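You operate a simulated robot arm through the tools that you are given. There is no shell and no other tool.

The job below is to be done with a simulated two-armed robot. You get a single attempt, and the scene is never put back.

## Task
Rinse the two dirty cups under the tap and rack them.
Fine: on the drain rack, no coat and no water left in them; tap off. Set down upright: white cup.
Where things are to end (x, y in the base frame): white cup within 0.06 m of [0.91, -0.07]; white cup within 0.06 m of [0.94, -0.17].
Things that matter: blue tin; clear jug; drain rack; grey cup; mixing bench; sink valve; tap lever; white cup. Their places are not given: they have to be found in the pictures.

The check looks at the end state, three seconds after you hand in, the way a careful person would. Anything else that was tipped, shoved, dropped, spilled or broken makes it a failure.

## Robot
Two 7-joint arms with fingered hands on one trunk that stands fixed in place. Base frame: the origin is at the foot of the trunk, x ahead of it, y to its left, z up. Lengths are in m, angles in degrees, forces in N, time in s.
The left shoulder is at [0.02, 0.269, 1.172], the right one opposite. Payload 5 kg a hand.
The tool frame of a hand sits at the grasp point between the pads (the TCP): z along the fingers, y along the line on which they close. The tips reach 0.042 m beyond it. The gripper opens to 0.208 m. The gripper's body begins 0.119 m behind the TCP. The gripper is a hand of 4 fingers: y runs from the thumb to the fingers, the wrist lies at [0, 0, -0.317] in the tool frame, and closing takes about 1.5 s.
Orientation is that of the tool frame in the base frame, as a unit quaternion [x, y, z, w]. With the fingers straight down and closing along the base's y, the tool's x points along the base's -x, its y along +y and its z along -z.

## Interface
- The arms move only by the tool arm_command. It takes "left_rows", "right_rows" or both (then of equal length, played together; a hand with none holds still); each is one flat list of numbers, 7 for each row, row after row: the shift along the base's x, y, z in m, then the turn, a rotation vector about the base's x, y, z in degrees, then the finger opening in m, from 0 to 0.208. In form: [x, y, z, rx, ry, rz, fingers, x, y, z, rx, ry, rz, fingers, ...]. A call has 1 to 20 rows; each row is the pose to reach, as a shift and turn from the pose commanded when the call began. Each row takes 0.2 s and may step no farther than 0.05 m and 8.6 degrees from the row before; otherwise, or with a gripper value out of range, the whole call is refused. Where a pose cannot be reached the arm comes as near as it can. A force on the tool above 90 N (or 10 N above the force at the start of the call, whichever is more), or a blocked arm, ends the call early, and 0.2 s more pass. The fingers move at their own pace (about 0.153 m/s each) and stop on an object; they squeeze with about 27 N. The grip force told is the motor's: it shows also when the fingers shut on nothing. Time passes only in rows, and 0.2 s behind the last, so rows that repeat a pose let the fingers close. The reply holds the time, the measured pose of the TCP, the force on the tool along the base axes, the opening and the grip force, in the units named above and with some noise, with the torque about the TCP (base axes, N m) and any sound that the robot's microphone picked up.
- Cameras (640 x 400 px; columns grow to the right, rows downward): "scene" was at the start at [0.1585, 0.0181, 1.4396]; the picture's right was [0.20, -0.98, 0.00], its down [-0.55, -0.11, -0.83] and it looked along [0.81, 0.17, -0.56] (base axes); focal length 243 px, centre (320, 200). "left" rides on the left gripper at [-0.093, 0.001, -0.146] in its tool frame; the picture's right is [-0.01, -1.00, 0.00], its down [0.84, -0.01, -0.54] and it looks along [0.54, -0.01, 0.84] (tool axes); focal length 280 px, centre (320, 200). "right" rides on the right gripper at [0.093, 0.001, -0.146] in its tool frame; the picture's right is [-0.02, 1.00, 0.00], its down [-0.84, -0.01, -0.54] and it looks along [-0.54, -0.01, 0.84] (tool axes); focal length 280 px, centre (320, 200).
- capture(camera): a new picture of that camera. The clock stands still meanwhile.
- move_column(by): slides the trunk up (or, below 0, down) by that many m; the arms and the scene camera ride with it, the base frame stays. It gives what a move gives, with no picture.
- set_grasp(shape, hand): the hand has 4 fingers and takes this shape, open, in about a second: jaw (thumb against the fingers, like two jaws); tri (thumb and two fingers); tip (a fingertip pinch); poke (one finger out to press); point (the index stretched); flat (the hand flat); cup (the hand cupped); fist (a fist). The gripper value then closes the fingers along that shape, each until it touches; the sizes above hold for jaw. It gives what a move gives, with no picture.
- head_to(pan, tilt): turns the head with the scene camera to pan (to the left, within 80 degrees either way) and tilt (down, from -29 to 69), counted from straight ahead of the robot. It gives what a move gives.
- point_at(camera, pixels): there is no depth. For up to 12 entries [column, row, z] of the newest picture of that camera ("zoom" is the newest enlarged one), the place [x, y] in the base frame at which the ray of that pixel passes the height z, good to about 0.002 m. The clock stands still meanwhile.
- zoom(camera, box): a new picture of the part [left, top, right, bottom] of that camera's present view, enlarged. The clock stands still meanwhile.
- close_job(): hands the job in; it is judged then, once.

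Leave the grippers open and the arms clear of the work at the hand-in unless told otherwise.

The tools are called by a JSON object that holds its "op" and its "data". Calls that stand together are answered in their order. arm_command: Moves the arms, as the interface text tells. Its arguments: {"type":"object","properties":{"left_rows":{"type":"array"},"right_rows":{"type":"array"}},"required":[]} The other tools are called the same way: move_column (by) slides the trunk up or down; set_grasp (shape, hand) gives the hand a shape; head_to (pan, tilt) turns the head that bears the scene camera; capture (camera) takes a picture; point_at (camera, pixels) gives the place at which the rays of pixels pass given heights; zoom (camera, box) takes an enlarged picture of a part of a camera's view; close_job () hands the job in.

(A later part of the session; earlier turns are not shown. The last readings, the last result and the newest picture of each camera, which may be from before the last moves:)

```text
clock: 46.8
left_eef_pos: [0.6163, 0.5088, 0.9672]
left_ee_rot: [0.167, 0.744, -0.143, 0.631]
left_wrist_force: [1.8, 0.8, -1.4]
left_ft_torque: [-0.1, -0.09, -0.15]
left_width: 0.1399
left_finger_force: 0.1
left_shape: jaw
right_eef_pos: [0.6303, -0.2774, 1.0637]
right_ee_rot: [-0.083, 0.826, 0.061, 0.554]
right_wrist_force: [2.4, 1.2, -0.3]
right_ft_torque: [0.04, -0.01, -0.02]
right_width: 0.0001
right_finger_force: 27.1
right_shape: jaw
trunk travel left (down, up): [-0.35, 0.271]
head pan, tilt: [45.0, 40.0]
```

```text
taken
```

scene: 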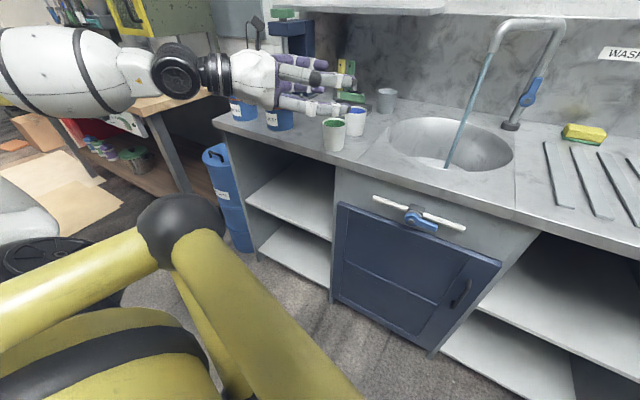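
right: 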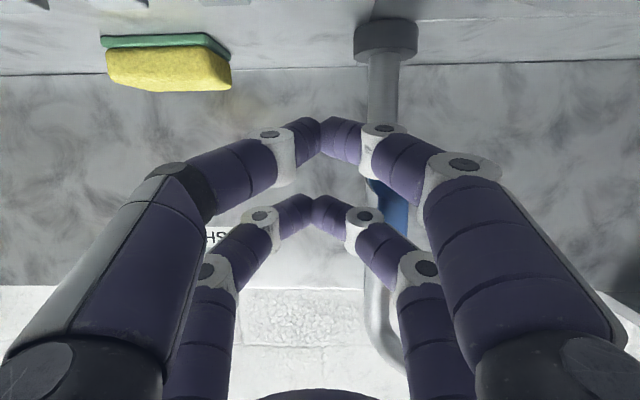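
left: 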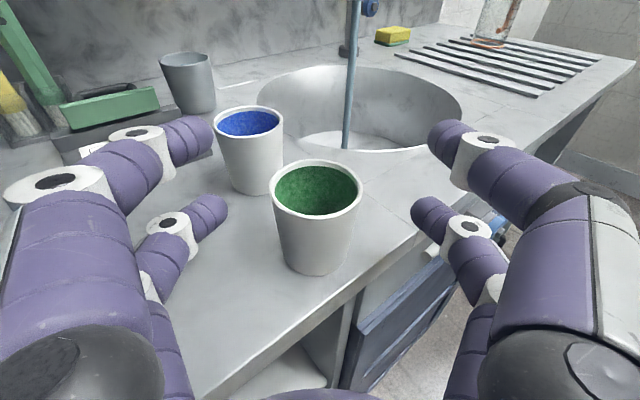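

Aligned. Descend the last bit to z≈0.929.

{"op": "arm_command", "data": {"left_rows": [0, 0, -0.02, 0, 0, 0, 0.14, 0, 0, -0.037, 0, 0, 0, 0.14, 0, 0, -0.037, 0, 0, 0, 0.14]}}

{"op": "capture", "data": {"camera": "left"}}

{"op": "zoom", "data": {"camera": "scene", "box": [220, 60, 420, 180]}}

```text
clock: 47.6
left_eef_pos: [0.6147, 0.5086, 0.9296]
left_ee_rot: [0.167, 0.744, -0.144, 0.631]
left_wrist_force: [-0.2, -0.2, 0.2]
left_ft_torque: [-0.01, -0.01, 0.01]
left_width: 0.14
left_finger_force: 0.1
left_shape: jaw
right_eef_pos: [0.6285, -0.2773, 1.0649]
right_ee_rot: [-0.084, 0.826, 0.061, 0.554]
right_wrist_force: [-0.1, 0.4, 0.0]
right_ft_torque: [0.0, 0.01, -0.01]
right_width: 0.0
right_finger_force: 27.1
right_shape: jaw
trunk travel left (down, up): [-0.35, 0.271]
head pan, tilt: [45.0, 40.0]
```

```text
taken
```

left: 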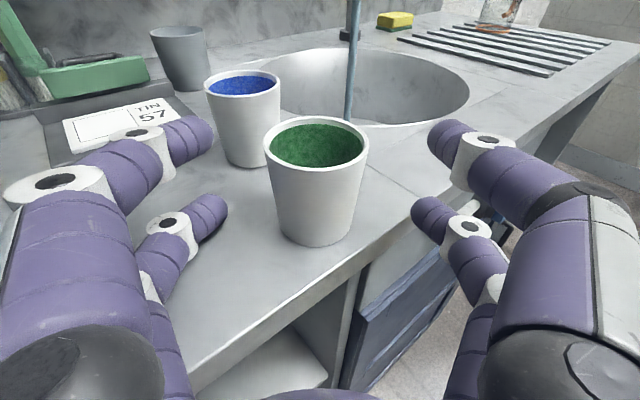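

```text
3.20 times, centred on (320, 120) of scene
```

zoom: 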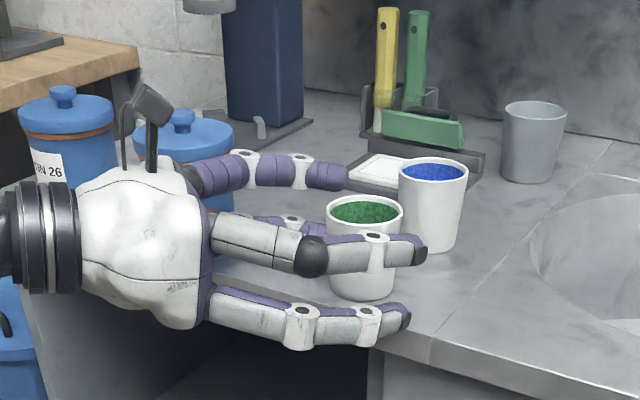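

Good alignment. Close gradually to 0.06 and look at what happens.

{"op": "arm_command", "data": {"left_rows": [0, 0, 0, 0, 0, 0, 0.11, 0, 0, 0, 0, 0, 0, 0.09, 0, 0, 0, 0, 0, 0, 0.075, 0, 0, 0, 0, 0, 0, 0.065, 0, 0, 0, 0, 0, 0, 0.058, 0, 0, 0, 0, 0, 0, 0.058]}}

{"op": "capture", "data": {"camera": "left"}}

{"op": "zoom", "data": {"camera": "scene", "box": [220, 60, 420, 180]}}

```text
clock: 49.0
left_eef_pos: [0.6151, 0.5092, 0.9301]
left_ee_rot: [0.167, 0.745, -0.143, 0.63]
left_wrist_force: [-0.1, 0.1, 0.7]
left_ft_torque: [-0.02, 0.0, 0.01]
left_width: 0.0618
left_finger_force: 26.8
left_shape: jaw
right_eef_pos: [0.6287, -0.278, 1.0641]
right_ee_rot: [-0.083, 0.825, 0.061, 0.555]
right_wrist_force: [-0.7, 0.3, -0.5]
right_ft_torque: [-0.01, 0.02, 0.03]
right_width: 0.0002
right_finger_force: 27.0
right_shape: jaw
trunk travel left (down, up): [-0.35, 0.271]
head pan, tilt: [45.0, 40.0]
```

```text
taken
```

left: 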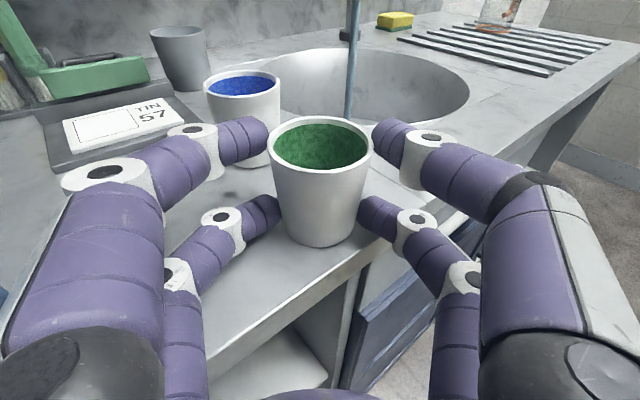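

```text
3.20 times, centred on (320, 120) of scene
```

zoom: 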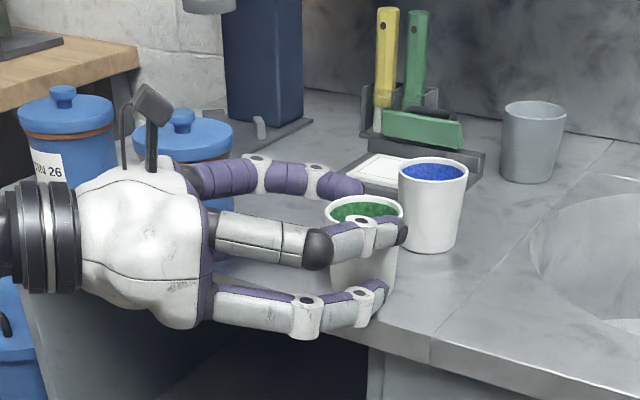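

Firm hold: opening 0.062, 27 N, cup unmoved, all four tips on its sides. Lift gently by 0.06 m.

{"op": "arm_command", "data": {"left_rows": [0, 0, 0.01, 0, 0, 0, 0.045, 0, 0, 0.025, 0, 0, 0, 0.045, 0, 0, 0.045, 0, 0, 0, 0.045, 0, 0, 0.06, 0, 0, 0, 0.045]}}

{"op": "capture", "data": {"camera": "left"}}

{"op": "zoom", "data": {"camera": "scene", "box": [220, 60, 420, 180]}}

```text
clock: 50.0
left_eef_pos: [0.6151, 0.5087, 0.9901]
left_ee_rot: [0.167, 0.745, -0.143, 0.63]
left_wrist_force: [-0.4, -0.1, 0.2]
left_ft_torque: [0.0, 0.01, 0.01]
left_width: 0.0622
left_finger_force: 27.1
left_shape: jaw
right_eef_pos: [0.6292, -0.278, 1.0641]
right_ee_rot: [-0.083, 0.826, 0.061, 0.554]
right_wrist_force: [0.3, -0.1, -0.1]
right_ft_torque: [0.05, 0.0, 0.0]
right_width: 0.0
right_finger_force: 26.9
right_shape: jaw
trunk travel left (down, up): [-0.35, 0.271]
head pan, tilt: [45.0, 40.0]
```

```text
taken
```

left: 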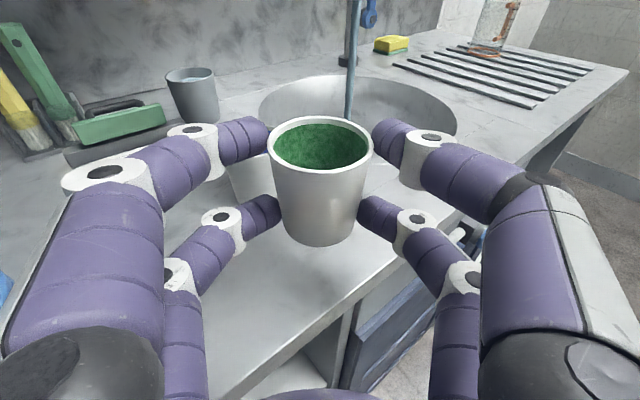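

```text
3.20 times, centred on (320, 120) of scene
```

zoom: 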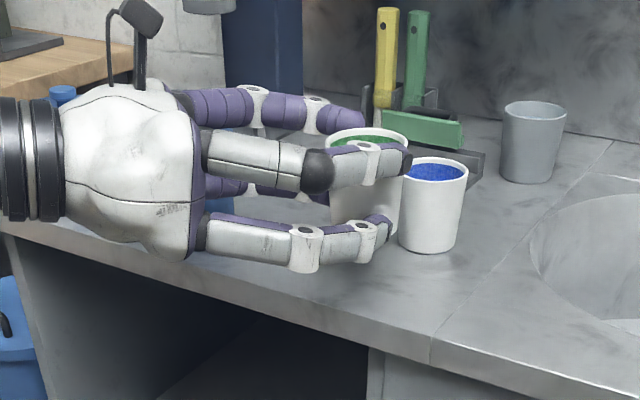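

Held upright and lifted clear. Carry it up and over to the stream at (0.975,0.263): TCP target ≈(0.947,0.276,1.03), keeping orientation. First pan the head back for a view of the sink.

{"op": "head_to", "data": {"pan": 20, "tilt": 38}}

{"op": "arm_command", "data": {"left_rows": [0.01, -0.005, 0.03, 0, 0, 0, 0.045, 0.04, -0.025, 0.04, 0, 0, 0, 0.045, 0.075, -0.05, 0.04, 0, 0, 0, 0.045, 0.11, -0.075, 0.04, 0, 0, 0, 0.045, 0.145, -0.1, 0.04, 0, 0, 0, 0.045, 0.18, -0.125, 0.04, 0, 0, 0, 0.045, 0.215, -0.15, 0.04, 0, 0, 0, 0.045, 0.25, -0.175, 0.04, 0, 0, 0, 0.045]}}

{"op": "capture", "data": {"camera": "scene"}}

{"op": "capture", "data": {"camera": "left"}}

```text
clock: 50.9
left_eef_pos: [0.6153, 0.5093, 0.9876]
left_ee_rot: [0.167, 0.745, -0.143, 0.63]
left_wrist_force: [0.6, 0.0, 0.1]
left_ft_torque: [0.03, 0.02, 0.01]
left_width: 0.0618
left_finger_force: 27.2
left_shape: jaw
right_eef_pos: [0.6283, -0.2783, 1.0646]
right_ee_rot: [-0.083, 0.826, 0.061, 0.554]
right_wrist_force: [0.5, 0.6, -0.4]
right_ft_torque: [0.0, 0.01, 0.04]
right_width: 0.0
right_finger_force: 27.0
right_shape: jaw
trunk travel left (down, up): [-0.35, 0.271]
head pan, tilt: [20.0, 38.0]
```

```text
clock: 52.7
left_eef_pos: [0.8666, 0.3321, 1.0288]
left_ee_rot: [0.168, 0.745, -0.144, 0.63]
left_wrist_force: [-0.5, 0.3, -0.8]
left_ft_torque: [0.0, -0.03, 0.04]
left_width: 0.0615
left_finger_force: 27.0
left_shape: jaw
right_eef_pos: [0.6288, -0.2776, 1.0639]
right_ee_rot: [-0.083, 0.827, 0.061, 0.553]
right_wrist_force: [0.0, -0.1, 0.0]
right_ft_torque: [0.01, -0.04, 0.03]
right_width: 0.0
right_finger_force: 27.3
right_shape: jaw
trunk travel left (down, up): [-0.35, 0.271]
head pan, tilt: [20.0, 38.0]
```

```text
taken
```

scene: 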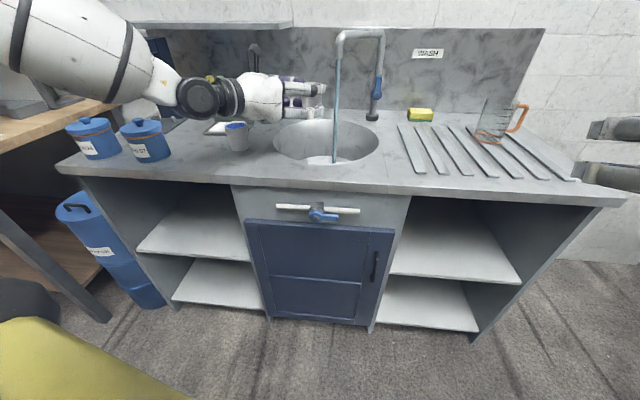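

```text
taken
```

left: 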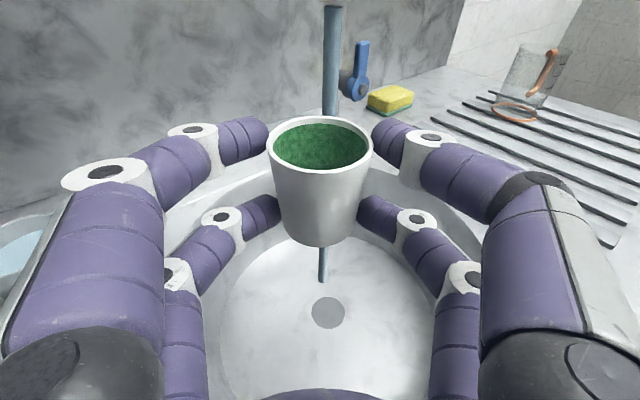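

The stream is straight ahead of the cup (column 330 vs cup 320). Advance (0.080,−0.056) to bring the cup under it.

{"op": "arm_command", "data": {"left_rows": [0.027, -0.019, 0, 0, 0, 0, 0.045, 0.054, -0.038, 0, 0, 0, 0, 0.045, 0.08, -0.056, 0, 0, 0, 0, 0.045]}}

{"op": "capture", "data": {"camera": "left"}}

{"op": "zoom", "data": {"camera": "scene", "box": [230, 20, 420, 190]}}

```text
clock: 53.5
left_eef_pos: [0.9451, 0.2774, 1.0297]
left_ee_rot: [0.168, 0.744, -0.144, 0.63]
left_wrist_force: [-0.6, 0.9, -0.6]
left_ft_torque: [-0.02, 0.01, -0.1]
left_width: 0.0618
left_finger_force: 27.0
left_shape: jaw
right_eef_pos: [0.6293, -0.2779, 1.065]
right_ee_rot: [-0.083, 0.826, 0.06, 0.554]
right_wrist_force: [-0.1, 0.0, 0.4]
right_ft_torque: [-0.06, 0.01, -0.04]
right_width: 0.0
right_finger_force: 26.5
right_shape: jaw
trunk travel left (down, up): [-0.35, 0.271]
head pan, tilt: [20.0, 38.0]
```

```text
taken
```

left: 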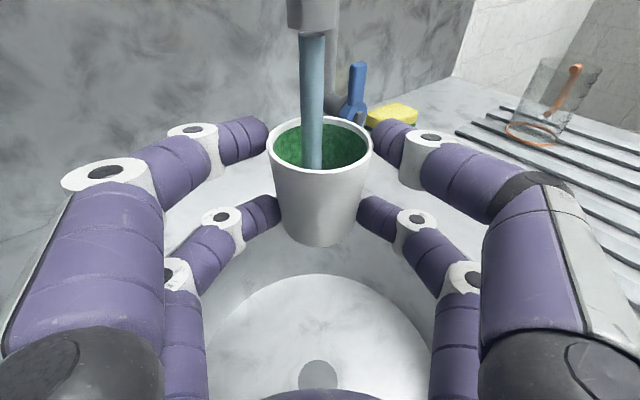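

```text
2.35 times, centred on (325, 105) of scene
```

zoom: 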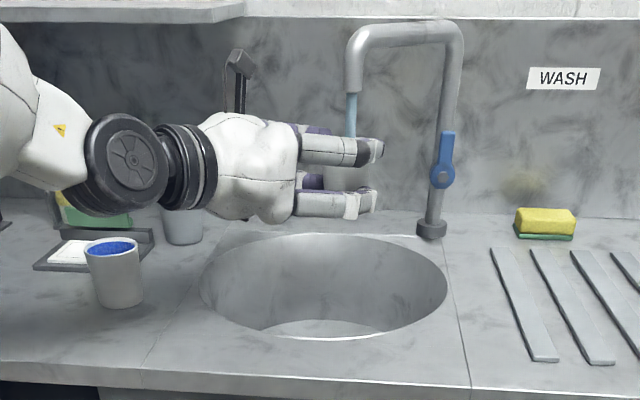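

The stream now falls inside the cup. Hold for 3 s and look.

{"op": "arm_command", "data": {"left_rows": [0, 0, 0, 0, 0, 0, 0.045, 0, 0, 0, 0, 0, 0, 0.045, 0, 0, 0, 0, 0, 0, 0.045, 0, 0, 0, 0, 0, 0, 0.045, 0, 0, 0, 0, 0, 0, 0.045, 0, 0, 0, 0, 0, 0, 0.045, 0, 0, 0, 0, 0, 0, 0.045, 0, 0, 0, 0, 0, 0, 0.045, 0, 0, 0, 0, 0, 0, 0.045, 0, 0, 0, 0, 0, 0, 0.045, 0, 0, 0, 0, 0, 0, 0.045, 0, 0, 0, 0, 0, 0, 0.045, 0, 0, 0, 0, 0, 0, 0.045, 0, 0, 0, 0, 0, 0, 0.045]}}

{"op": "zoom", "data": {"camera": "left", "box": [220, 60, 420, 270]}}

```text
clock: 56.5
left_eef_pos: [0.9442, 0.2775, 1.0289]
left_ee_rot: [0.168, 0.745, -0.143, 0.63]
left_wrist_force: [0.9, -0.3, -2.2]
left_ft_torque: [0.02, 0.06, -0.03]
left_width: 0.0618
left_finger_force: 27.0
left_shape: jaw
right_eef_pos: [0.63, -0.2781, 1.065]
right_ee_rot: [-0.084, 0.826, 0.061, 0.553]
right_wrist_force: [0.3, -0.1, 0.4]
right_ft_torque: [-0.03, 0.0, -0.02]
right_width: 0.0001
right_finger_force: 26.9
right_shape: jaw
trunk travel left (down, up): [-0.35, 0.271]
head pan, tilt: [20.0, 38.0]
```

```text
1.90 times, centred on (320, 165) of left
```

zoom: 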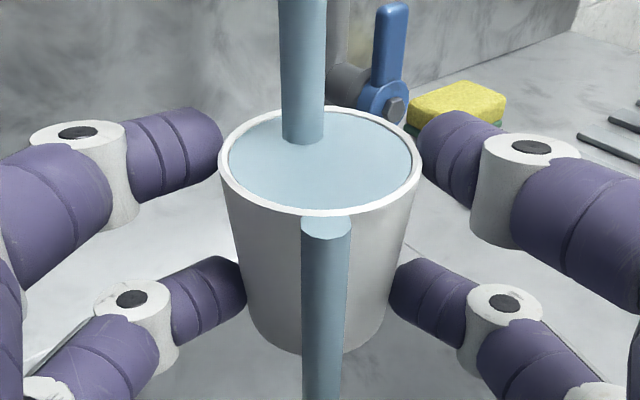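

The cup is full and overflowing into the sink; the walls look clean. Ease it out of the stream, staying over the sink, moving slowly.

{"op": "arm_command", "data": {"left_rows": [-0.012, 0.008, 0, 0, 0, 0, 0.045, -0.024, 0.016, 0, 0, 0, 0, 0.045, -0.036, 0.024, 0, 0, 0, 0, 0.045, -0.048, 0.032, 0, 0, 0, 0, 0.045, -0.06, 0.04, 0, 0, 0, 0, 0.045, -0.07, 0.046, 0, 0, 0, 0, 0.045, -0.07, 0.046, 0, 0, 0, 0, 0.045]}}

{"op": "zoom", "data": {"camera": "left", "box": [220, 0, 420, 270]}}

```text
clock: 58.1
left_eef_pos: [0.8741, 0.3247, 1.0313]
left_ee_rot: [0.167, 0.745, -0.143, 0.63]
left_wrist_force: [0.5, 0.3, -1.4]
left_ft_torque: [-0.03, 0.07, 0.0]
left_width: 0.0614
left_finger_force: 27.1
left_shape: jaw
right_eef_pos: [0.6291, -0.2786, 1.0638]
right_ee_rot: [-0.084, 0.826, 0.061, 0.554]
right_wrist_force: [-0.4, -1.2, 0.7]
right_ft_torque: [-0.02, 0.0, -0.01]
right_width: 0.0002
right_finger_force: 27.0
right_shape: jaw
trunk travel left (down, up): [-0.35, 0.271]
head pan, tilt: [20.0, 38.0]
```

```text
1.48 times, centred on (320, 135) of left
```

zoom: 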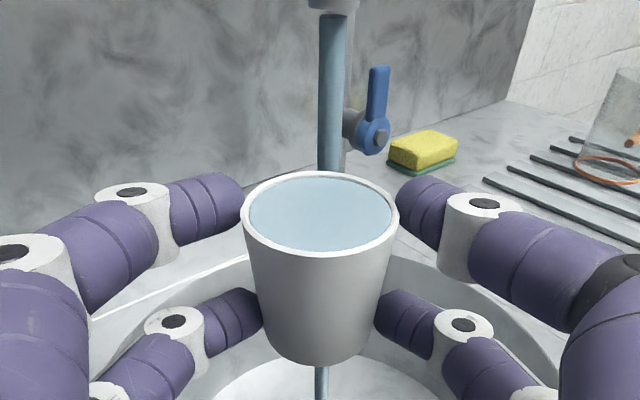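

Full of water, out of the stream. Roll the hand about its own axis to the right, 48° first, to start pouring into the sink.

{"op": "arm_command", "data": {"left_rows": [0, 0, 0, 7.144, -3.336, -1.344, 0.045, 0, 0, 0, 14.29, -6.67, -2.69, 0.045, 0, 0, 0, 21.43, -10.01, -4.03, 0.045, 0, 0, 0, 28.58, -13.34, -5.38, 0.045, 0, 0, 0, 35.72, -16.68, -6.72, 0.045, 0, 0, 0, 42.86, -20.02, -8.06, 0.045]}}

{"op": "capture", "data": {"camera": "left"}}

{"op": "zoom", "data": {"camera": "scene", "box": [200, 20, 420, 190]}}

```text
clock: 59.5
left_eef_pos: [0.8746, 0.3245, 1.0299]
left_ee_rot: [0.457, 0.614, 0.125, 0.631]
left_wrist_force: [-0.3, 0.5, -1.7]
left_ft_torque: [0.0, 0.04, -0.02]
left_width: 0.0612
left_finger_force: 27.6
left_shape: jaw
right_eef_pos: [0.6301, -0.2775, 1.064]
right_ee_rot: [-0.083, 0.826, 0.06, 0.554]
right_wrist_force: [-0.3, 0.7, -0.3]
right_ft_torque: [0.02, 0.01, -0.03]
right_width: 0.0
right_finger_force: 27.1
right_shape: jaw
trunk travel left (down, up): [-0.35, 0.271]
head pan, tilt: [20.0, 38.0]
```

```text
taken
```

left: 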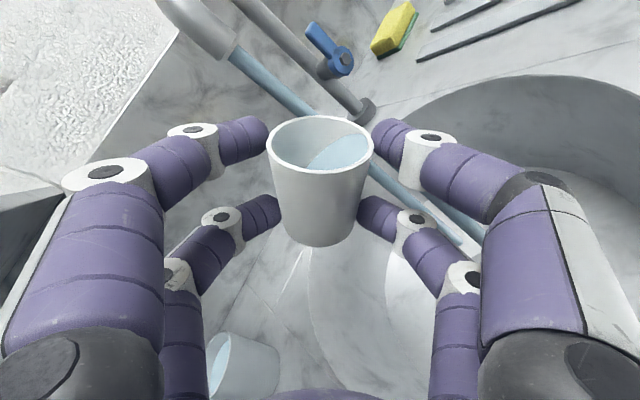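

```text
2.35 times, centred on (310, 105) of scene
```

zoom: 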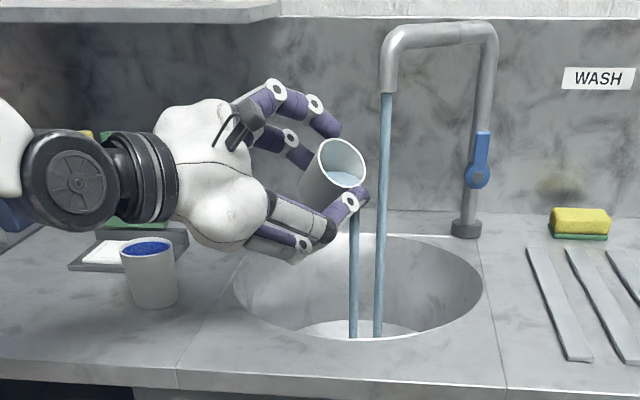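

Pouring neatly into the sink and the wall inside is white. Continue rolling another 80° (to ~128°).

{"op": "arm_command", "data": {"left_rows": [0, 0, 0, 7.144, -3.336, -1.344, 0.045, 0, 0, 0, 14.29, -6.67, -2.69, 0.045, 0, 0, 0, 21.43, -10.01, -4.03, 0.045, 0, 0, 0, 28.58, -13.34, -5.38, 0.045, 0, 0, 0, 35.72, -16.68, -6.72, 0.045, 0, 0, 0, 42.86, -20.02, -8.06, 0.045, 0, 0, 0, 50.01, -23.35, -9.41, 0.045, 0, 0, 0, 57.15, -26.69, -10.75, 0.045, 0, 0, 0, 64.3, -30.02, -12.1, 0.045, 0, 0, 0, 71.44, -33.36, -13.44, 0.045, 0, 0, 0, 71.44, -33.36, -13.44, 0.045]}}

{"op": "capture", "data": {"camera": "left"}}

{"op": "zoom", "data": {"camera": "scene", "box": [200, 20, 420, 190]}}

```text
clock: 61.9
left_eef_pos: [0.8822, 0.3283, 1.0233]
left_ee_rot: [0.799, 0.179, 0.389, 0.421]
left_wrist_force: [-2.3, -1.3, 4.3]
left_ft_torque: [0.41, 0.42, 0.39]
left_width: 0.0615
left_finger_force: 26.9
left_shape: jaw
left hand out of reach, approached as far as the arm can: row 4, 5, 6, 7, 8, 9, 10, 11
right_eef_pos: [0.6254, -0.2801, 1.0674]
right_ee_rot: [-0.082, 0.825, 0.06, 0.556]
right_wrist_force: [-2.5, -0.9, 1.8]
right_ft_torque: [-0.02, 0.06, 0.03]
right_width: 0.0001
right_finger_force: 26.5
right_shape: jaw
trunk travel left (down, up): [-0.35, 0.271]
head pan, tilt: [20.0, 38.0]
```

```text
taken
```

left: 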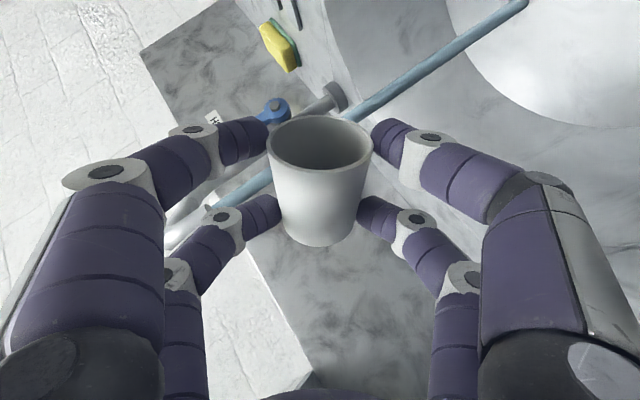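

```text
2.35 times, centred on (310, 105) of scene
```

zoom: 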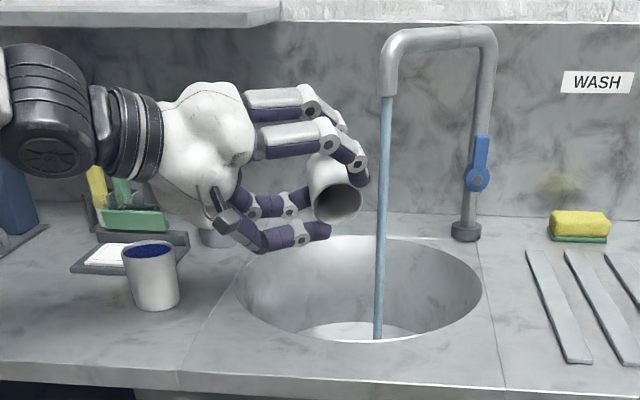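

Emptied and tipped well past horizontal. Zoom to inspect the inside.

{"op": "zoom", "data": {"camera": "scene", "box": [290, 70, 350, 120]}}

{"op": "zoom", "data": {"camera": "left", "box": [250, 90, 390, 260]}}

```text
8.00 times, centred on (320, 95) of scene
```

zoom: 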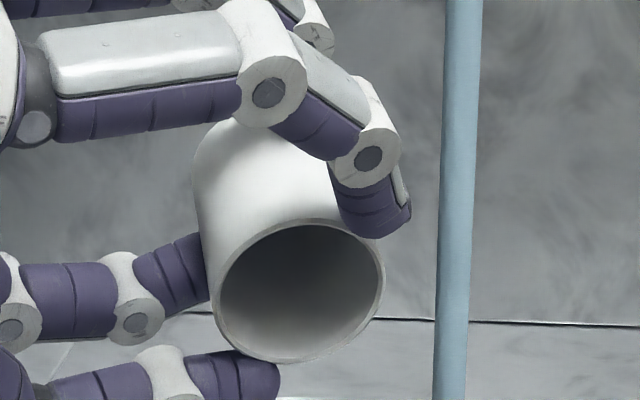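

```text
2.35 times, centred on (320, 175) of left
```

zoom: 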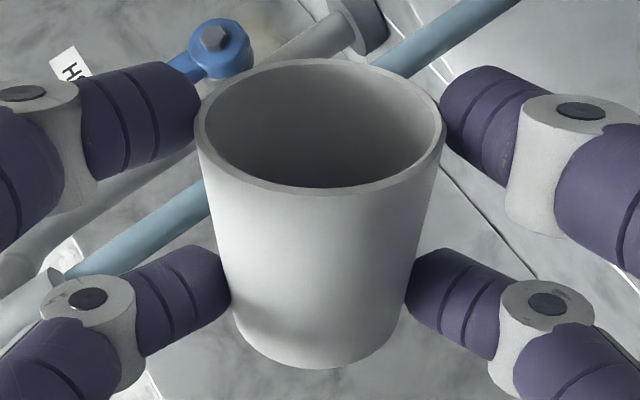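

The cup is clean and drained. Rotate it back upright: from the measured orientation that is 123° about (−0.852, 0.433, 0.296).

{"op": "arm_command", "data": {"left_rows": [-0.001, 0, 0.001, -6.99, 3.55, 2.43, 0.045, -0.001, 0, 0.001, -13.97, 7.09, 4.85, 0.045, -0.002, -0.001, 0.002, -20.96, 10.64, 7.28, 0.045, -0.002, -0.001, 0.002, -27.95, 14.19, 9.71, 0.045, -0.003, -0.001, 0.003, -34.93, 17.73, 12.13, 0.045, -0.003, -0.001, 0.003, -41.92, 21.28, 14.56, 0.045, -0.004, -0.002, 0.004, -48.91, 24.83, 16.99, 0.045, -0.004, -0.002, 0.004, -55.89, 28.37, 19.41, 0.045, -0.005, -0.002, 0.005, -62.88, 31.92, 21.84, 0.045, -0.005, -0.002, 0.005, -69.87, 35.47, 24.27, 0.045, -0.006, -0.003, 0.006, -76.85, 39.01, 26.69, 0.045, -0.006, -0.003, 0.006, -83.84, 42.56, 29.12, 0.045, -0.007, -0.003, 0.007, -90.83, 46.11, 31.55, 0.045, -0.008, -0.004, 0.007, -97.81, 49.65, 33.97, 0.045, -0.008, -0.004, 0.007, -104.8, 53.2, 36.4, 0.045]}}

{"op": "zoom", "data": {"camera": "left", "box": [220, 60, 420, 270]}}

{"op": "capture", "data": {"camera": "scene"}}

```text
clock: 65.1
left_eef_pos: [0.8762, 0.3245, 1.0253]
left_ee_rot: [0.166, 0.744, -0.146, 0.63]
left_wrist_force: [0.9, 0.0, 0.0]
left_ft_torque: [0.05, 0.02, 0.0]
left_width: 0.0611
left_finger_force: 26.8
left_shape: jaw
right_eef_pos: [0.6281, -0.2777, 1.0637]
right_ee_rot: [-0.083, 0.826, 0.061, 0.554]
right_wrist_force: [0.5, -0.7, -0.2]
right_ft_torque: [0.01, -0.02, 0.0]
right_width: 0.0
right_finger_force: 27.5
right_shape: jaw
trunk travel left (down, up): [-0.35, 0.271]
head pan, tilt: [20.0, 38.0]
```

```text
1.90 times, centred on (320, 165) of left
```

zoom: 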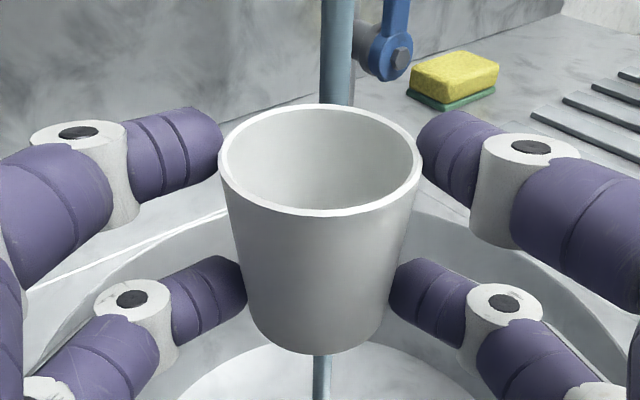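

```text
taken
```

scene: 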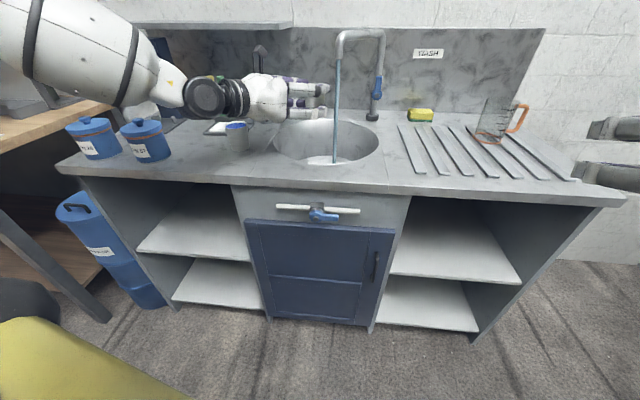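

Clean, dry and upright. Next: rack it. The path must avoid the stream at (0.975,0.263), so I pull back to x=0.80, sweep right, then go forward over the far slot at (0.931,−0.167). First shift the right hand outward to make room.

{"op": "arm_command", "data": {"right_rows": [0.005, -0.04, 0, 0, 0, 0, 0, 0.01, -0.08, 0, 0, 0, 0, 0, 0.01, -0.12, 0, 0, 0, 0, 0, 0.01, -0.16, 0, 0, 0, 0, 0]}}

{"op": "capture", "data": {"camera": "scene"}}

```text
clock: 66.1
left_eef_pos: [0.8752, 0.325, 1.0266]
left_ee_rot: [0.166, 0.744, -0.145, 0.631]
left_wrist_force: [0.0, -0.7, 1.5]
left_ft_torque: [0.09, 0.15, 0.06]
left_width: 0.0618
left_finger_force: 27.3
left_shape: jaw
right_eef_pos: [0.6419, -0.4391, 1.0648]
right_ee_rot: [-0.082, 0.826, 0.06, 0.554]
right_wrist_force: [0.4, -0.4, -0.2]
right_ft_torque: [0.04, 0.0, 0.03]
right_width: 0.0001
right_finger_force: 27.3
right_shape: jaw
trunk travel left (down, up): [-0.35, 0.271]
head pan, tilt: [20.0, 38.0]
```

```text
taken
```

scene: 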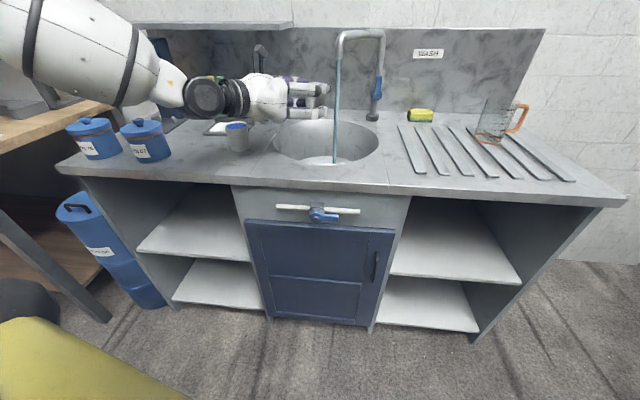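

Right hand is clear. Carry the cup around the stream to above the far slot.

{"op": "arm_command", "data": {"left_rows": [-0.04, 0.003, 0.005, 0, 0, 0, 0.045, -0.075, 0.005, 0.01, 0, 0, 0, 0.045, -0.075, -0.038, 0.01, 0, 0, 0, 0.045, -0.075, -0.081, 0.01, 0, 0, 0, 0.045, -0.075, -0.124, 0.01, 0, 0, 0, 0.045, -0.075, -0.167, 0.01, 0, 0, 0, 0.045, -0.075, -0.21, 0.01, 0, 0, 0, 0.045, -0.075, -0.253, 0.01, 0, 0, 0, 0.045, -0.075, -0.296, 0.01, 0, 0, 0, 0.045, -0.075, -0.339, 0.01, 0, 0, 0, 0.045, -0.075, -0.382, 0.01, 0, 0, 0, 0.045, -0.075, -0.425, 0.01, 0, 0, 0, 0.045, -0.04, -0.445, 0.01, 0, 0, 0, 0.045, -0.005, -0.463, 0.01, 0, 0, 0, 0.045, 0.028, -0.479, 0.01, 0, 0, 0, 0.045]}}

{"op": "capture", "data": {"camera": "left"}}

{"op": "capture", "data": {"camera": "scene"}}

```text
clock: 69.3
left_eef_pos: [0.8226, 0.0139, 1.0153]
left_ee_rot: [0.166, 0.743, -0.147, 0.632]
left_wrist_force: [-1.5, 0.2, 0.0]
left_ft_torque: [0.03, 0.08, 0.05]
left_width: 0.0612
left_finger_force: 26.8
left_shape: jaw
left hand out of reach, approached as far as the arm can: row 10, 11, 12, 13, 14, 15
right_eef_pos: [0.6423, -0.4371, 1.0656]
right_ee_rot: [-0.084, 0.826, 0.062, 0.554]
right_wrist_force: [-0.9, -0.5, 1.0]
right_ft_torque: [0.01, -0.03, 0.02]
right_width: 0.0002
right_finger_force: 26.8
right_shape: jaw
trunk travel left (down, up): [-0.35, 0.271]
head pan, tilt: [20.0, 38.0]
```

```text
taken
```

left: 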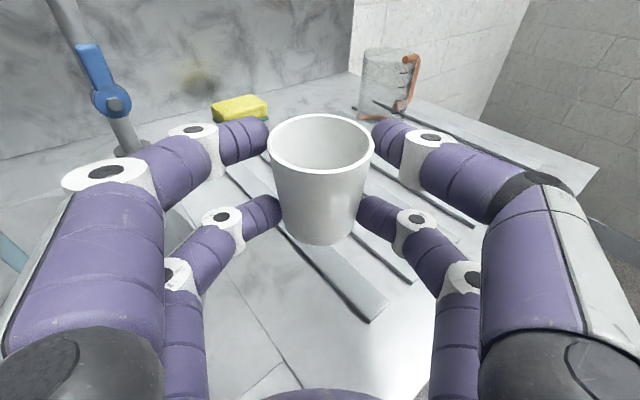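

```text
taken
```

scene: 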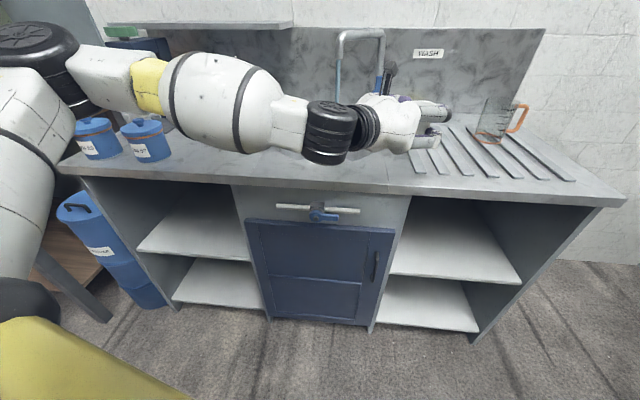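

The left arm ran into a limit at (0.823,0.014) with this heading. Try turning the hand further right (−16° yaw) to ease the wrist and step right a little.

{"op": "arm_command", "data": {"left_rows": [0, 0, 0.01, 0, 0, -8, 0.045, 0, 0, 0.015, 0, 0, -16, 0.045, 0.01, -0.03, 0.015, 0, 0, -16, 0.045, 0.02, -0.06, 0.015, 0, 0, -16, 0.045]}}

{"op": "capture", "data": {"camera": "scene"}}

```text
clock: 70.3
left_eef_pos: [0.8378, -0.0346, 1.029]
left_ee_rot: [0.268, 0.714, -0.232, 0.604]
left_wrist_force: [0.0, -1.1, 1.8]
left_ft_torque: [0.17, 0.12, 0.19]
left_width: 0.0608
left_finger_force: 26.9
left_shape: jaw
right_eef_pos: [0.6431, -0.4387, 1.0638]
right_ee_rot: [-0.082, 0.827, 0.061, 0.553]
right_wrist_force: [0.3, -0.9, -1.5]
right_ft_torque: [0.04, -0.07, 0.11]
right_width: 0.0
right_finger_force: 26.8
right_shape: jaw
trunk travel left (down, up): [-0.35, 0.271]
head pan, tilt: [20.0, 38.0]
```

```text
taken
```

scene: 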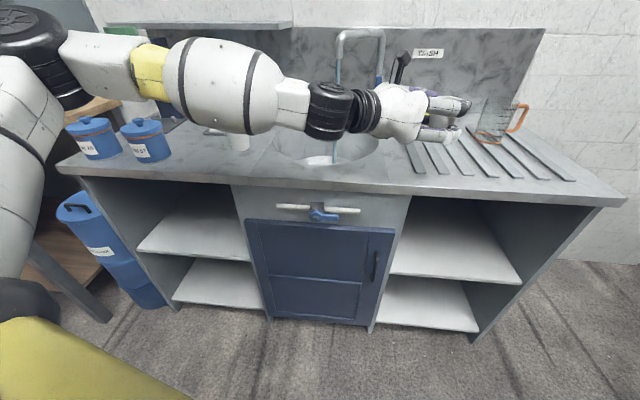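

Turning right frees it (heading ≈ −41°, no limits). Continue to above the far slot: TCP (0.909,−0.145).

{"op": "arm_command", "data": {"left_rows": [0.024, -0.037, 0, 0, 0, -2, 0.045, 0.048, -0.074, 0, 0, 0, -4, 0.045, 0.071, -0.11, 0, 0, 0, -4, 0.045, 0.071, -0.11, 0, 0, 0, -4, 0.045]}}

{"op": "capture", "data": {"camera": "left"}}

{"op": "capture", "data": {"camera": "scene"}}

```text
clock: 71.3
left_eef_pos: [0.8566, -0.037, 1.0201]
left_ee_rot: [0.293, 0.703, -0.254, 0.596]
left_wrist_force: [0.9, -0.3, -0.2]
left_ft_torque: [-0.03, -0.03, -0.02]
left_width: 0.0608
left_finger_force: 27.4
left_shape: jaw
left hand out of reach, approached as far as the arm can: row 1, 2, 3, 4
right_eef_pos: [0.6439, -0.4375, 1.0645]
right_ee_rot: [-0.082, 0.827, 0.06, 0.554]
right_wrist_force: [0.4, -0.7, -0.2]
right_ft_torque: [0.02, -0.03, 0.04]
right_width: 0.0
right_finger_force: 26.9
right_shape: jaw
trunk travel left (down, up): [-0.35, 0.271]
head pan, tilt: [20.0, 38.0]
```

```text
taken
```

left: 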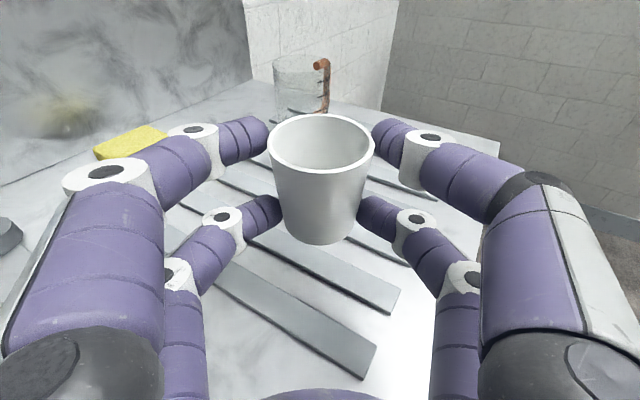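

```text
taken
```

scene: 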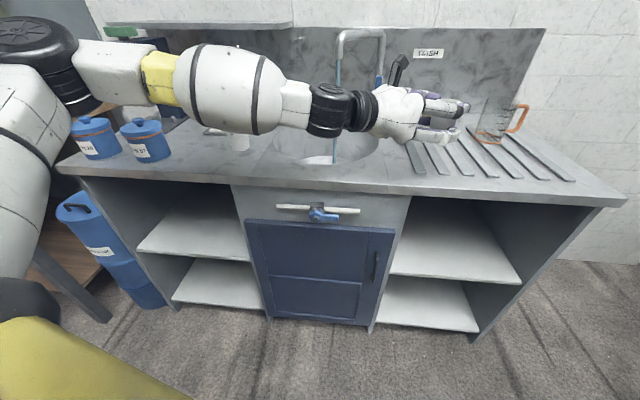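

Stuck again at (0.857,−0.037): looks like a shoulder limit rather than the wrist. Try with the shoulder higher: raise the trunk 0.15 m (the cup rises too, it's empty), then test reaching right.

{"op": "move_column", "data": {"by": 0.15}}

{"op": "arm_command", "data": {"left_rows": [0.01, -0.02, -0.03, 0, 0, 0, 0.045, 0.02, -0.04, -0.06, 0, 0, 0, 0.045, 0.03, -0.06, -0.09, 0, 0, 0, 0.045, 0.04, -0.08, -0.12, 0, 0, 0, 0.045]}}

{"op": "capture", "data": {"camera": "scene"}}

```text
clock: 73.1
left_eef_pos: [0.8448, -0.0366, 1.2052]
left_ee_rot: [0.298, 0.691, -0.248, 0.61]
left_wrist_force: [-0.3, -0.2, -0.6]
left_ft_torque: [-0.03, -0.02, -0.03]
left_width: 0.061
left_finger_force: 26.8
left_shape: jaw
right_eef_pos: [0.6377, -0.4384, 1.2134]
right_ee_rot: [-0.084, 0.826, 0.061, 0.553]
right_wrist_force: [1.2, 0.0, -0.4]
right_ft_torque: [0.03, -0.02, 0.02]
right_width: 0.0
right_finger_force: 27.0
right_shape: jaw
trunk travel left (down, up): [-0.5, 0.121]
head pan, tilt: [20.0, 38.0]
```

```text
clock: 74.1
left_eef_pos: [0.8418, -0.0336, 1.121]
left_ee_rot: [0.299, 0.69, -0.249, 0.61]
left_wrist_force: [1.0, -0.1, -0.1]
left_ft_torque: [0.02, -0.01, -0.02]
left_width: 0.0612
left_finger_force: 26.7
left_shape: jaw
left hand out of reach, approached as far as the arm can: row 1, 2, 3, 4
right_eef_pos: [0.6398, -0.4379, 1.2138]
right_ee_rot: [-0.084, 0.826, 0.062, 0.553]
right_wrist_force: [0.1, 1.3, 0.2]
right_ft_torque: [0.02, 0.03, 0.02]
right_width: 0.0
right_finger_force: 27.0
right_shape: jaw
trunk travel left (down, up): [-0.5, 0.121]
head pan, tilt: [20.0, 38.0]
```

```text
taken
```

scene: 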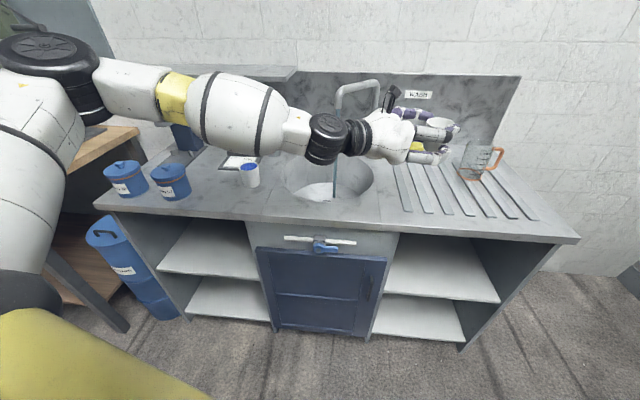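

Let me check where the left elbow actually is.

{"op": "point_at", "data": {"camera": "scene", "pixels": [[55, 85, 1.0], [55, 85, 1.1], [55, 85, 1.2], [235, 115, 1.1], [235, 115, 1.15], [235, 115, 1.2], [325, 140, 1.15], [175, 95, 1.1], [175, 95, 1.2]]}}

{"op": "head_to", "data": {"pan": 60, "tilt": 30}}

{"op": "capture", "data": {"camera": "scene"}}

```text
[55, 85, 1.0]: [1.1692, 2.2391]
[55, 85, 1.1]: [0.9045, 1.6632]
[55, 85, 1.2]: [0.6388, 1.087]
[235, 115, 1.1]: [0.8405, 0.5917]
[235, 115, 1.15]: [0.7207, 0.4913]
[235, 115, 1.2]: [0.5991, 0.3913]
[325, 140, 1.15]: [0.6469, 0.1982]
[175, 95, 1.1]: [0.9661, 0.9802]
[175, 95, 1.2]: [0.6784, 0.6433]
```

```text
clock: 75.1
left_eef_pos: [0.8403, -0.033, 1.1204]
left_ee_rot: [0.298, 0.691, -0.248, 0.611]
left_wrist_force: [0.6, 0.2, -0.3]
left_ft_torque: [0.0, 0.01, 0.03]
left_width: 0.0612
left_finger_force: 27.2
left_shape: jaw
right_eef_pos: [0.6395, -0.4384, 1.2143]
right_ee_rot: [-0.082, 0.826, 0.061, 0.554]
right_wrist_force: [-0.7, 0.8, 0.0]
right_ft_torque: [0.02, -0.01, -0.01]
right_width: 0.0
right_finger_force: 27.3
right_shape: jaw
trunk travel left (down, up): [-0.5, 0.121]
head pan, tilt: [60.0, 30.0]
```

```text
taken
```

scene: 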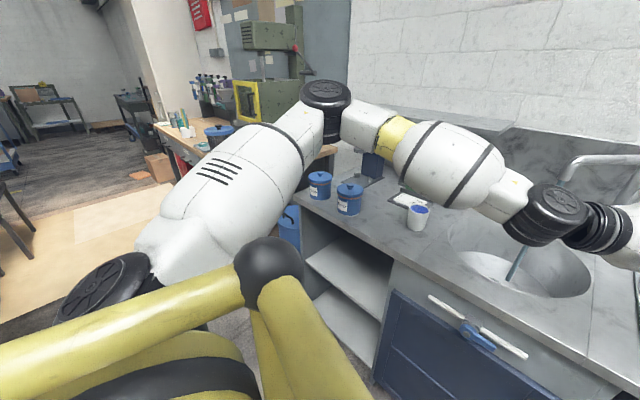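

The elbow is out to the left at shoulder height; neither elbow nor wrist bend looks extreme, so the hand roll may be the limiting joint. The cup is empty, so I'll test rolling the hand +24° and then moving right.

{"op": "arm_command", "data": {"left_rows": [0, 0, 0, 5.45, -5.76, -1.04, 0.045, 0, 0, 0, 10.9, -11.5, -2.08, 0.045, 0, 0, 0, 16.3, -17.3, -3.1, 0.045, 0.015, -0.03, 0, 16.3, -17.3, -3.1, 0.045, 0.03, -0.06, 0, 16.3, -17.3, -3.1, 0.045]}}

```text
clock: 76.3
left_eef_pos: [0.8428, -0.0196, 1.1161]
left_ee_rot: [0.433, 0.61, -0.118, 0.653]
left_wrist_force: [0.2, -0.6, 0.4]
left_ft_torque: [-0.01, -0.01, -0.01]
left_width: 0.0612
left_finger_force: 27.0
left_shape: jaw
left hand out of reach, approached as far as the arm can: row 3, 4, 5
right_eef_pos: [0.6388, -0.4376, 1.2142]
right_ee_rot: [-0.083, 0.826, 0.061, 0.554]
right_wrist_force: [1.0, -0.5, 0.2]
right_ft_torque: [-0.02, 0.02, -0.01]
right_width: 0.0
right_finger_force: 27.2
right_shape: jaw
trunk travel left (down, up): [-0.5, 0.121]
head pan, tilt: [60.0, 30.0]
```

Worse with positive roll. Test the opposite roll (−24° from upright).

{"op": "arm_command", "data": {"left_rows": [0, -0.01, 0, -5.45, 5.76, 1.04, 0.045, 0, -0.014, 0, -10.9, 11.5, 2.08, 0.045, 0, -0.014, 0, -16.3, 17.3, 3.1, 0.045, 0, -0.014, 0, -21.8, 23.0, 4.16, 0.045, 0, -0.014, 0, -27.2, 28.8, 5.2, 0.045, 0, -0.014, 0, -32.7, 34.6, 6.2, 0.045, 0.015, -0.044, 0, -32.7, 34.6, 6.2, 0.045, 0.03, -0.074, 0, -32.7, 34.6, 6.2, 0.045]}}

```text
clock: 78.1
left_eef_pos: [0.8455, -0.034, 1.1274]
left_ee_rot: [0.148, 0.74, -0.369, 0.543]
left_wrist_force: [-0.7, 0.5, -1.1]
left_ft_torque: [0.05, -0.01, 0.02]
left_width: 0.0609
left_finger_force: 27.0
left_shape: jaw
left hand out of reach, approached as far as the arm can: row 7, 8
right_eef_pos: [0.6401, -0.4379, 1.2149]
right_ee_rot: [-0.082, 0.827, 0.06, 0.554]
right_wrist_force: [-0.8, 0.6, 0.2]
right_ft_torque: [0.0, 0.0, -0.01]
right_width: 0.0002
right_finger_force: 27.2
right_shape: jaw
trunk travel left (down, up): [-0.5, 0.121]
head pan, tilt: [60.0, 30.0]
```

Roll isn't the limit; the shoulder simply won't swing further right with this elbow posture. New plan: the left hand sets this cup on the near slot (which it can reach), and the right hand then moves it to the far slot. Roll back upright (22.7° about (0.74,−0.656,−0.15)) and line up over the gap between strips 1 and 2: cup at ≈(0.870,−0.050).

{"op": "arm_command", "data": {"left_rows": [0.001, 0.002, 0, 5.6, -4.97, -1.13, 0.045, 0.002, 0.004, 0, 11.2, -9.93, -2.27, 0.045, 0.0025, 0.006, 0, 16.8, -14.9, -3.4, 0.045]}}

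{"op": "move_column", "data": {"by": -0.13}}

{"op": "head_to", "data": {"pan": 0, "tilt": 42}}

{"op": "capture", "data": {"camera": "scene"}}

{"op": "capture", "data": {"camera": "left"}}

```text
clock: 78.9
left_eef_pos: [0.8466, -0.027, 1.1292]
left_ee_rot: [0.296, 0.704, -0.251, 0.595]
left_wrist_force: [-0.6, 0.4, -0.6]
left_ft_torque: [0.03, -0.03, -0.01]
left_width: 0.0611
left_finger_force: 27.3
left_shape: jaw
right_eef_pos: [0.6387, -0.4386, 1.2151]
right_ee_rot: [-0.082, 0.826, 0.06, 0.554]
right_wrist_force: [-1.1, 0.2, 0.1]
right_ft_torque: [0.03, 0.02, 0.01]
right_width: 0.0001
right_finger_force: 27.0
right_shape: jaw
trunk travel left (down, up): [-0.5, 0.121]
head pan, tilt: [60.0, 30.0]
```

```text
clock: 80.5
left_eef_pos: [0.8454, -0.0292, 1.0004]
left_ee_rot: [0.294, 0.704, -0.251, 0.596]
left_wrist_force: [0.4, 0.3, 0.8]
left_ft_torque: [0.07, 0.04, 0.0]
left_width: 0.061
left_finger_force: 27.1
left_shape: jaw
right_eef_pos: [0.6389, -0.4382, 1.0858]
right_ee_rot: [-0.083, 0.826, 0.061, 0.554]
right_wrist_force: [0.3, 0.1, 1.2]
right_ft_torque: [-0.02, -0.01, -0.01]
right_width: 0.0001
right_finger_force: 26.5
right_shape: jaw
trunk travel left (down, up): [-0.37, 0.251]
head pan, tilt: [60.0, 30.0]
```

```text
clock: 81.8
left_eef_pos: [0.8463, -0.0293, 0.9972]
left_ee_rot: [0.295, 0.704, -0.251, 0.595]
left_wrist_force: [0.8, -1.5, -1.1]
left_ft_torque: [-0.01, 0.02, 0.02]
left_width: 0.0612
left_finger_force: 27.3
left_shape: jaw
right_eef_pos: [0.64, -0.438, 1.0847]
right_ee_rot: [-0.083, 0.826, 0.061, 0.554]
right_wrist_force: [-0.6, -0.2, 0.4]
right_ft_torque: [0.0, -0.05, 0.02]
right_width: 0.0
right_finger_force: 26.3
right_shape: jaw
trunk travel left (down, up): [-0.37, 0.251]
head pan, tilt: [0.0, 42.0]
```

```text
taken
```

scene: 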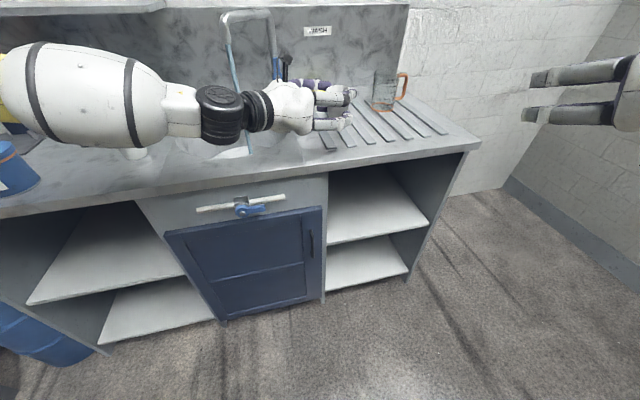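

```text
taken
```

left: 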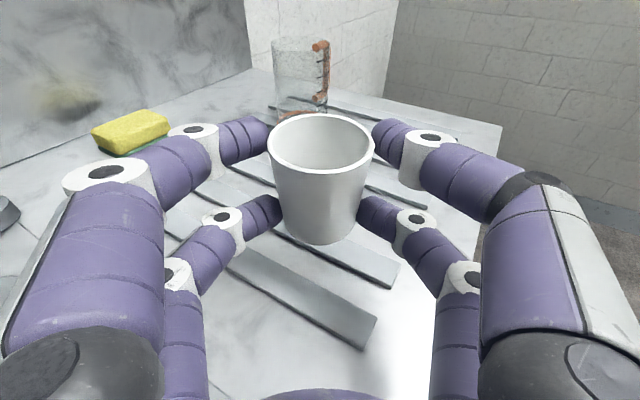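

Cup is over the strip gap. Lower it 0.056 m (foot should be ~2–4 mm above the strips).

{"op": "arm_command", "data": {"left_rows": [0.001, 0, -0.02, 0, 0, 0, 0.045, 0.001, 0, -0.04, 0, 0, 0, 0.045, 0.001, 0, -0.056, 0, 0, 0, 0.045, 0.001, 0, -0.056, 0, 0, 0, 0.045]}}

{"op": "capture", "data": {"camera": "left"}}

{"op": "zoom", "data": {"camera": "scene", "box": [240, 60, 440, 180]}}

```text
clock: 82.8
left_eef_pos: [0.8474, -0.0282, 0.9418]
left_ee_rot: [0.294, 0.705, -0.25, 0.595]
left_wrist_force: [0.2, -0.7, -0.8]
left_ft_torque: [-0.02, -0.02, -0.03]
left_width: 0.0611
left_finger_force: 27.1
left_shape: jaw
right_eef_pos: [0.6392, -0.4387, 1.0844]
right_ee_rot: [-0.084, 0.826, 0.061, 0.554]
right_wrist_force: [1.0, 0.3, -0.2]
right_ft_torque: [-0.01, 0.03, 0.02]
right_width: 0.0003
right_finger_force: 27.3
right_shape: jaw
trunk travel left (down, up): [-0.37, 0.251]
head pan, tilt: [0.0, 42.0]
```

```text
taken
```

left: 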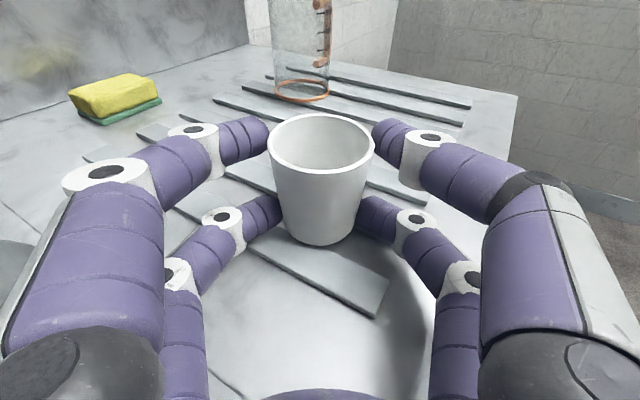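

```text
3.20 times, centred on (340, 120) of scene
```

zoom: 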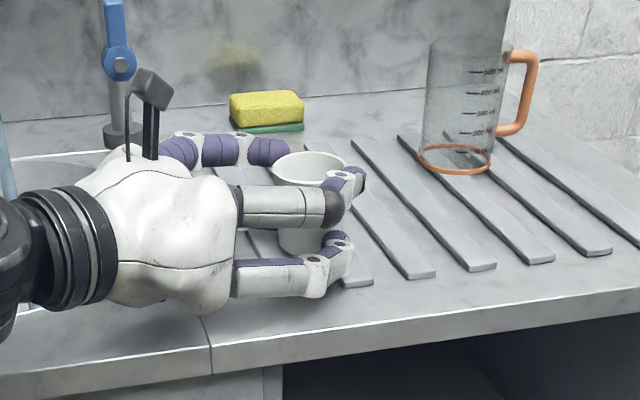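

Check the foot location against the strips: foot's near edge at left-camera (320,246), foot sides (286,225), (356,222).

{"op": "point_at", "data": {"camera": "left", "pixels": [[320, 246, 0.878], [286, 226, 0.878], [357, 222, 0.878], [320, 140, 0.963], [268, 143, 0.963], [375, 140, 0.963], [376, 318, 0.876], [390, 283, 0.876]]}}

```text
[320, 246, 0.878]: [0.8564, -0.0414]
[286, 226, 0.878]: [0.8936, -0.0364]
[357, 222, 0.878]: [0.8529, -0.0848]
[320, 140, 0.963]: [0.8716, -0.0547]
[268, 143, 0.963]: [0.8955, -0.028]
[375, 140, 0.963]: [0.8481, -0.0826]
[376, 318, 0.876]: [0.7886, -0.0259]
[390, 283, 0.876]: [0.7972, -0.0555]
```

Cup axis (0.872,−0.055) is centred on the gap between strips 1 and 2. Lower in 2 mm steps until it touches.

{"op": "arm_command", "data": {"left_rows": [0, 0, -0.002, 0, 0, 0, 0.045, 0, 0, -0.004, 0, 0, 0, 0.045]}}

```text
clock: 83.4
left_eef_pos: [0.8464, -0.0269, 0.938]
left_ee_rot: [0.294, 0.704, -0.251, 0.596]
left_wrist_force: [0.1, -0.3, -0.1]
left_ft_torque: [0.02, 0.03, -0.02]
left_width: 0.061
left_finger_force: 26.6
left_shape: jaw
right_eef_pos: [0.6389, -0.4377, 1.0851]
right_ee_rot: [-0.083, 0.826, 0.061, 0.554]
right_wrist_force: [-0.3, -0.2, -0.4]
right_ft_torque: [-0.01, -0.01, -0.02]
right_width: 0.0001
right_finger_force: 27.5
right_shape: jaw
trunk travel left (down, up): [-0.37, 0.251]
head pan, tilt: [0.0, 42.0]
```

No contact yet at z 0.938; two more 2 mm steps.

{"op": "arm_command", "data": {"left_rows": [0, 0, -0.002, 0, 0, 0, 0.045, 0, 0, -0.004, 0, 0, 0, 0.045]}}

```text
clock: 84.0
left_eef_pos: [0.8467, -0.0262, 0.938]
left_ee_rot: [0.293, 0.704, -0.25, 0.597]
left_wrist_force: [1.5, -3.5, 11.2]
left_ft_torque: [-0.2, -0.1, -0.01]
left_width: 0.0612
left_finger_force: 26.9
left_shape: jaw
left hand out of reach, approached as far as the arm can: row 2
right_eef_pos: [0.6387, -0.4387, 1.085]
right_ee_rot: [-0.083, 0.826, 0.061, 0.554]
right_wrist_force: [0.9, 0.1, 0.1]
right_ft_torque: [0.03, -0.02, 0.01]
right_width: 0.0
right_finger_force: 26.5
right_shape: jaw
trunk travel left (down, up): [-0.37, 0.251]
head pan, tilt: [0.0, 42.0]
```

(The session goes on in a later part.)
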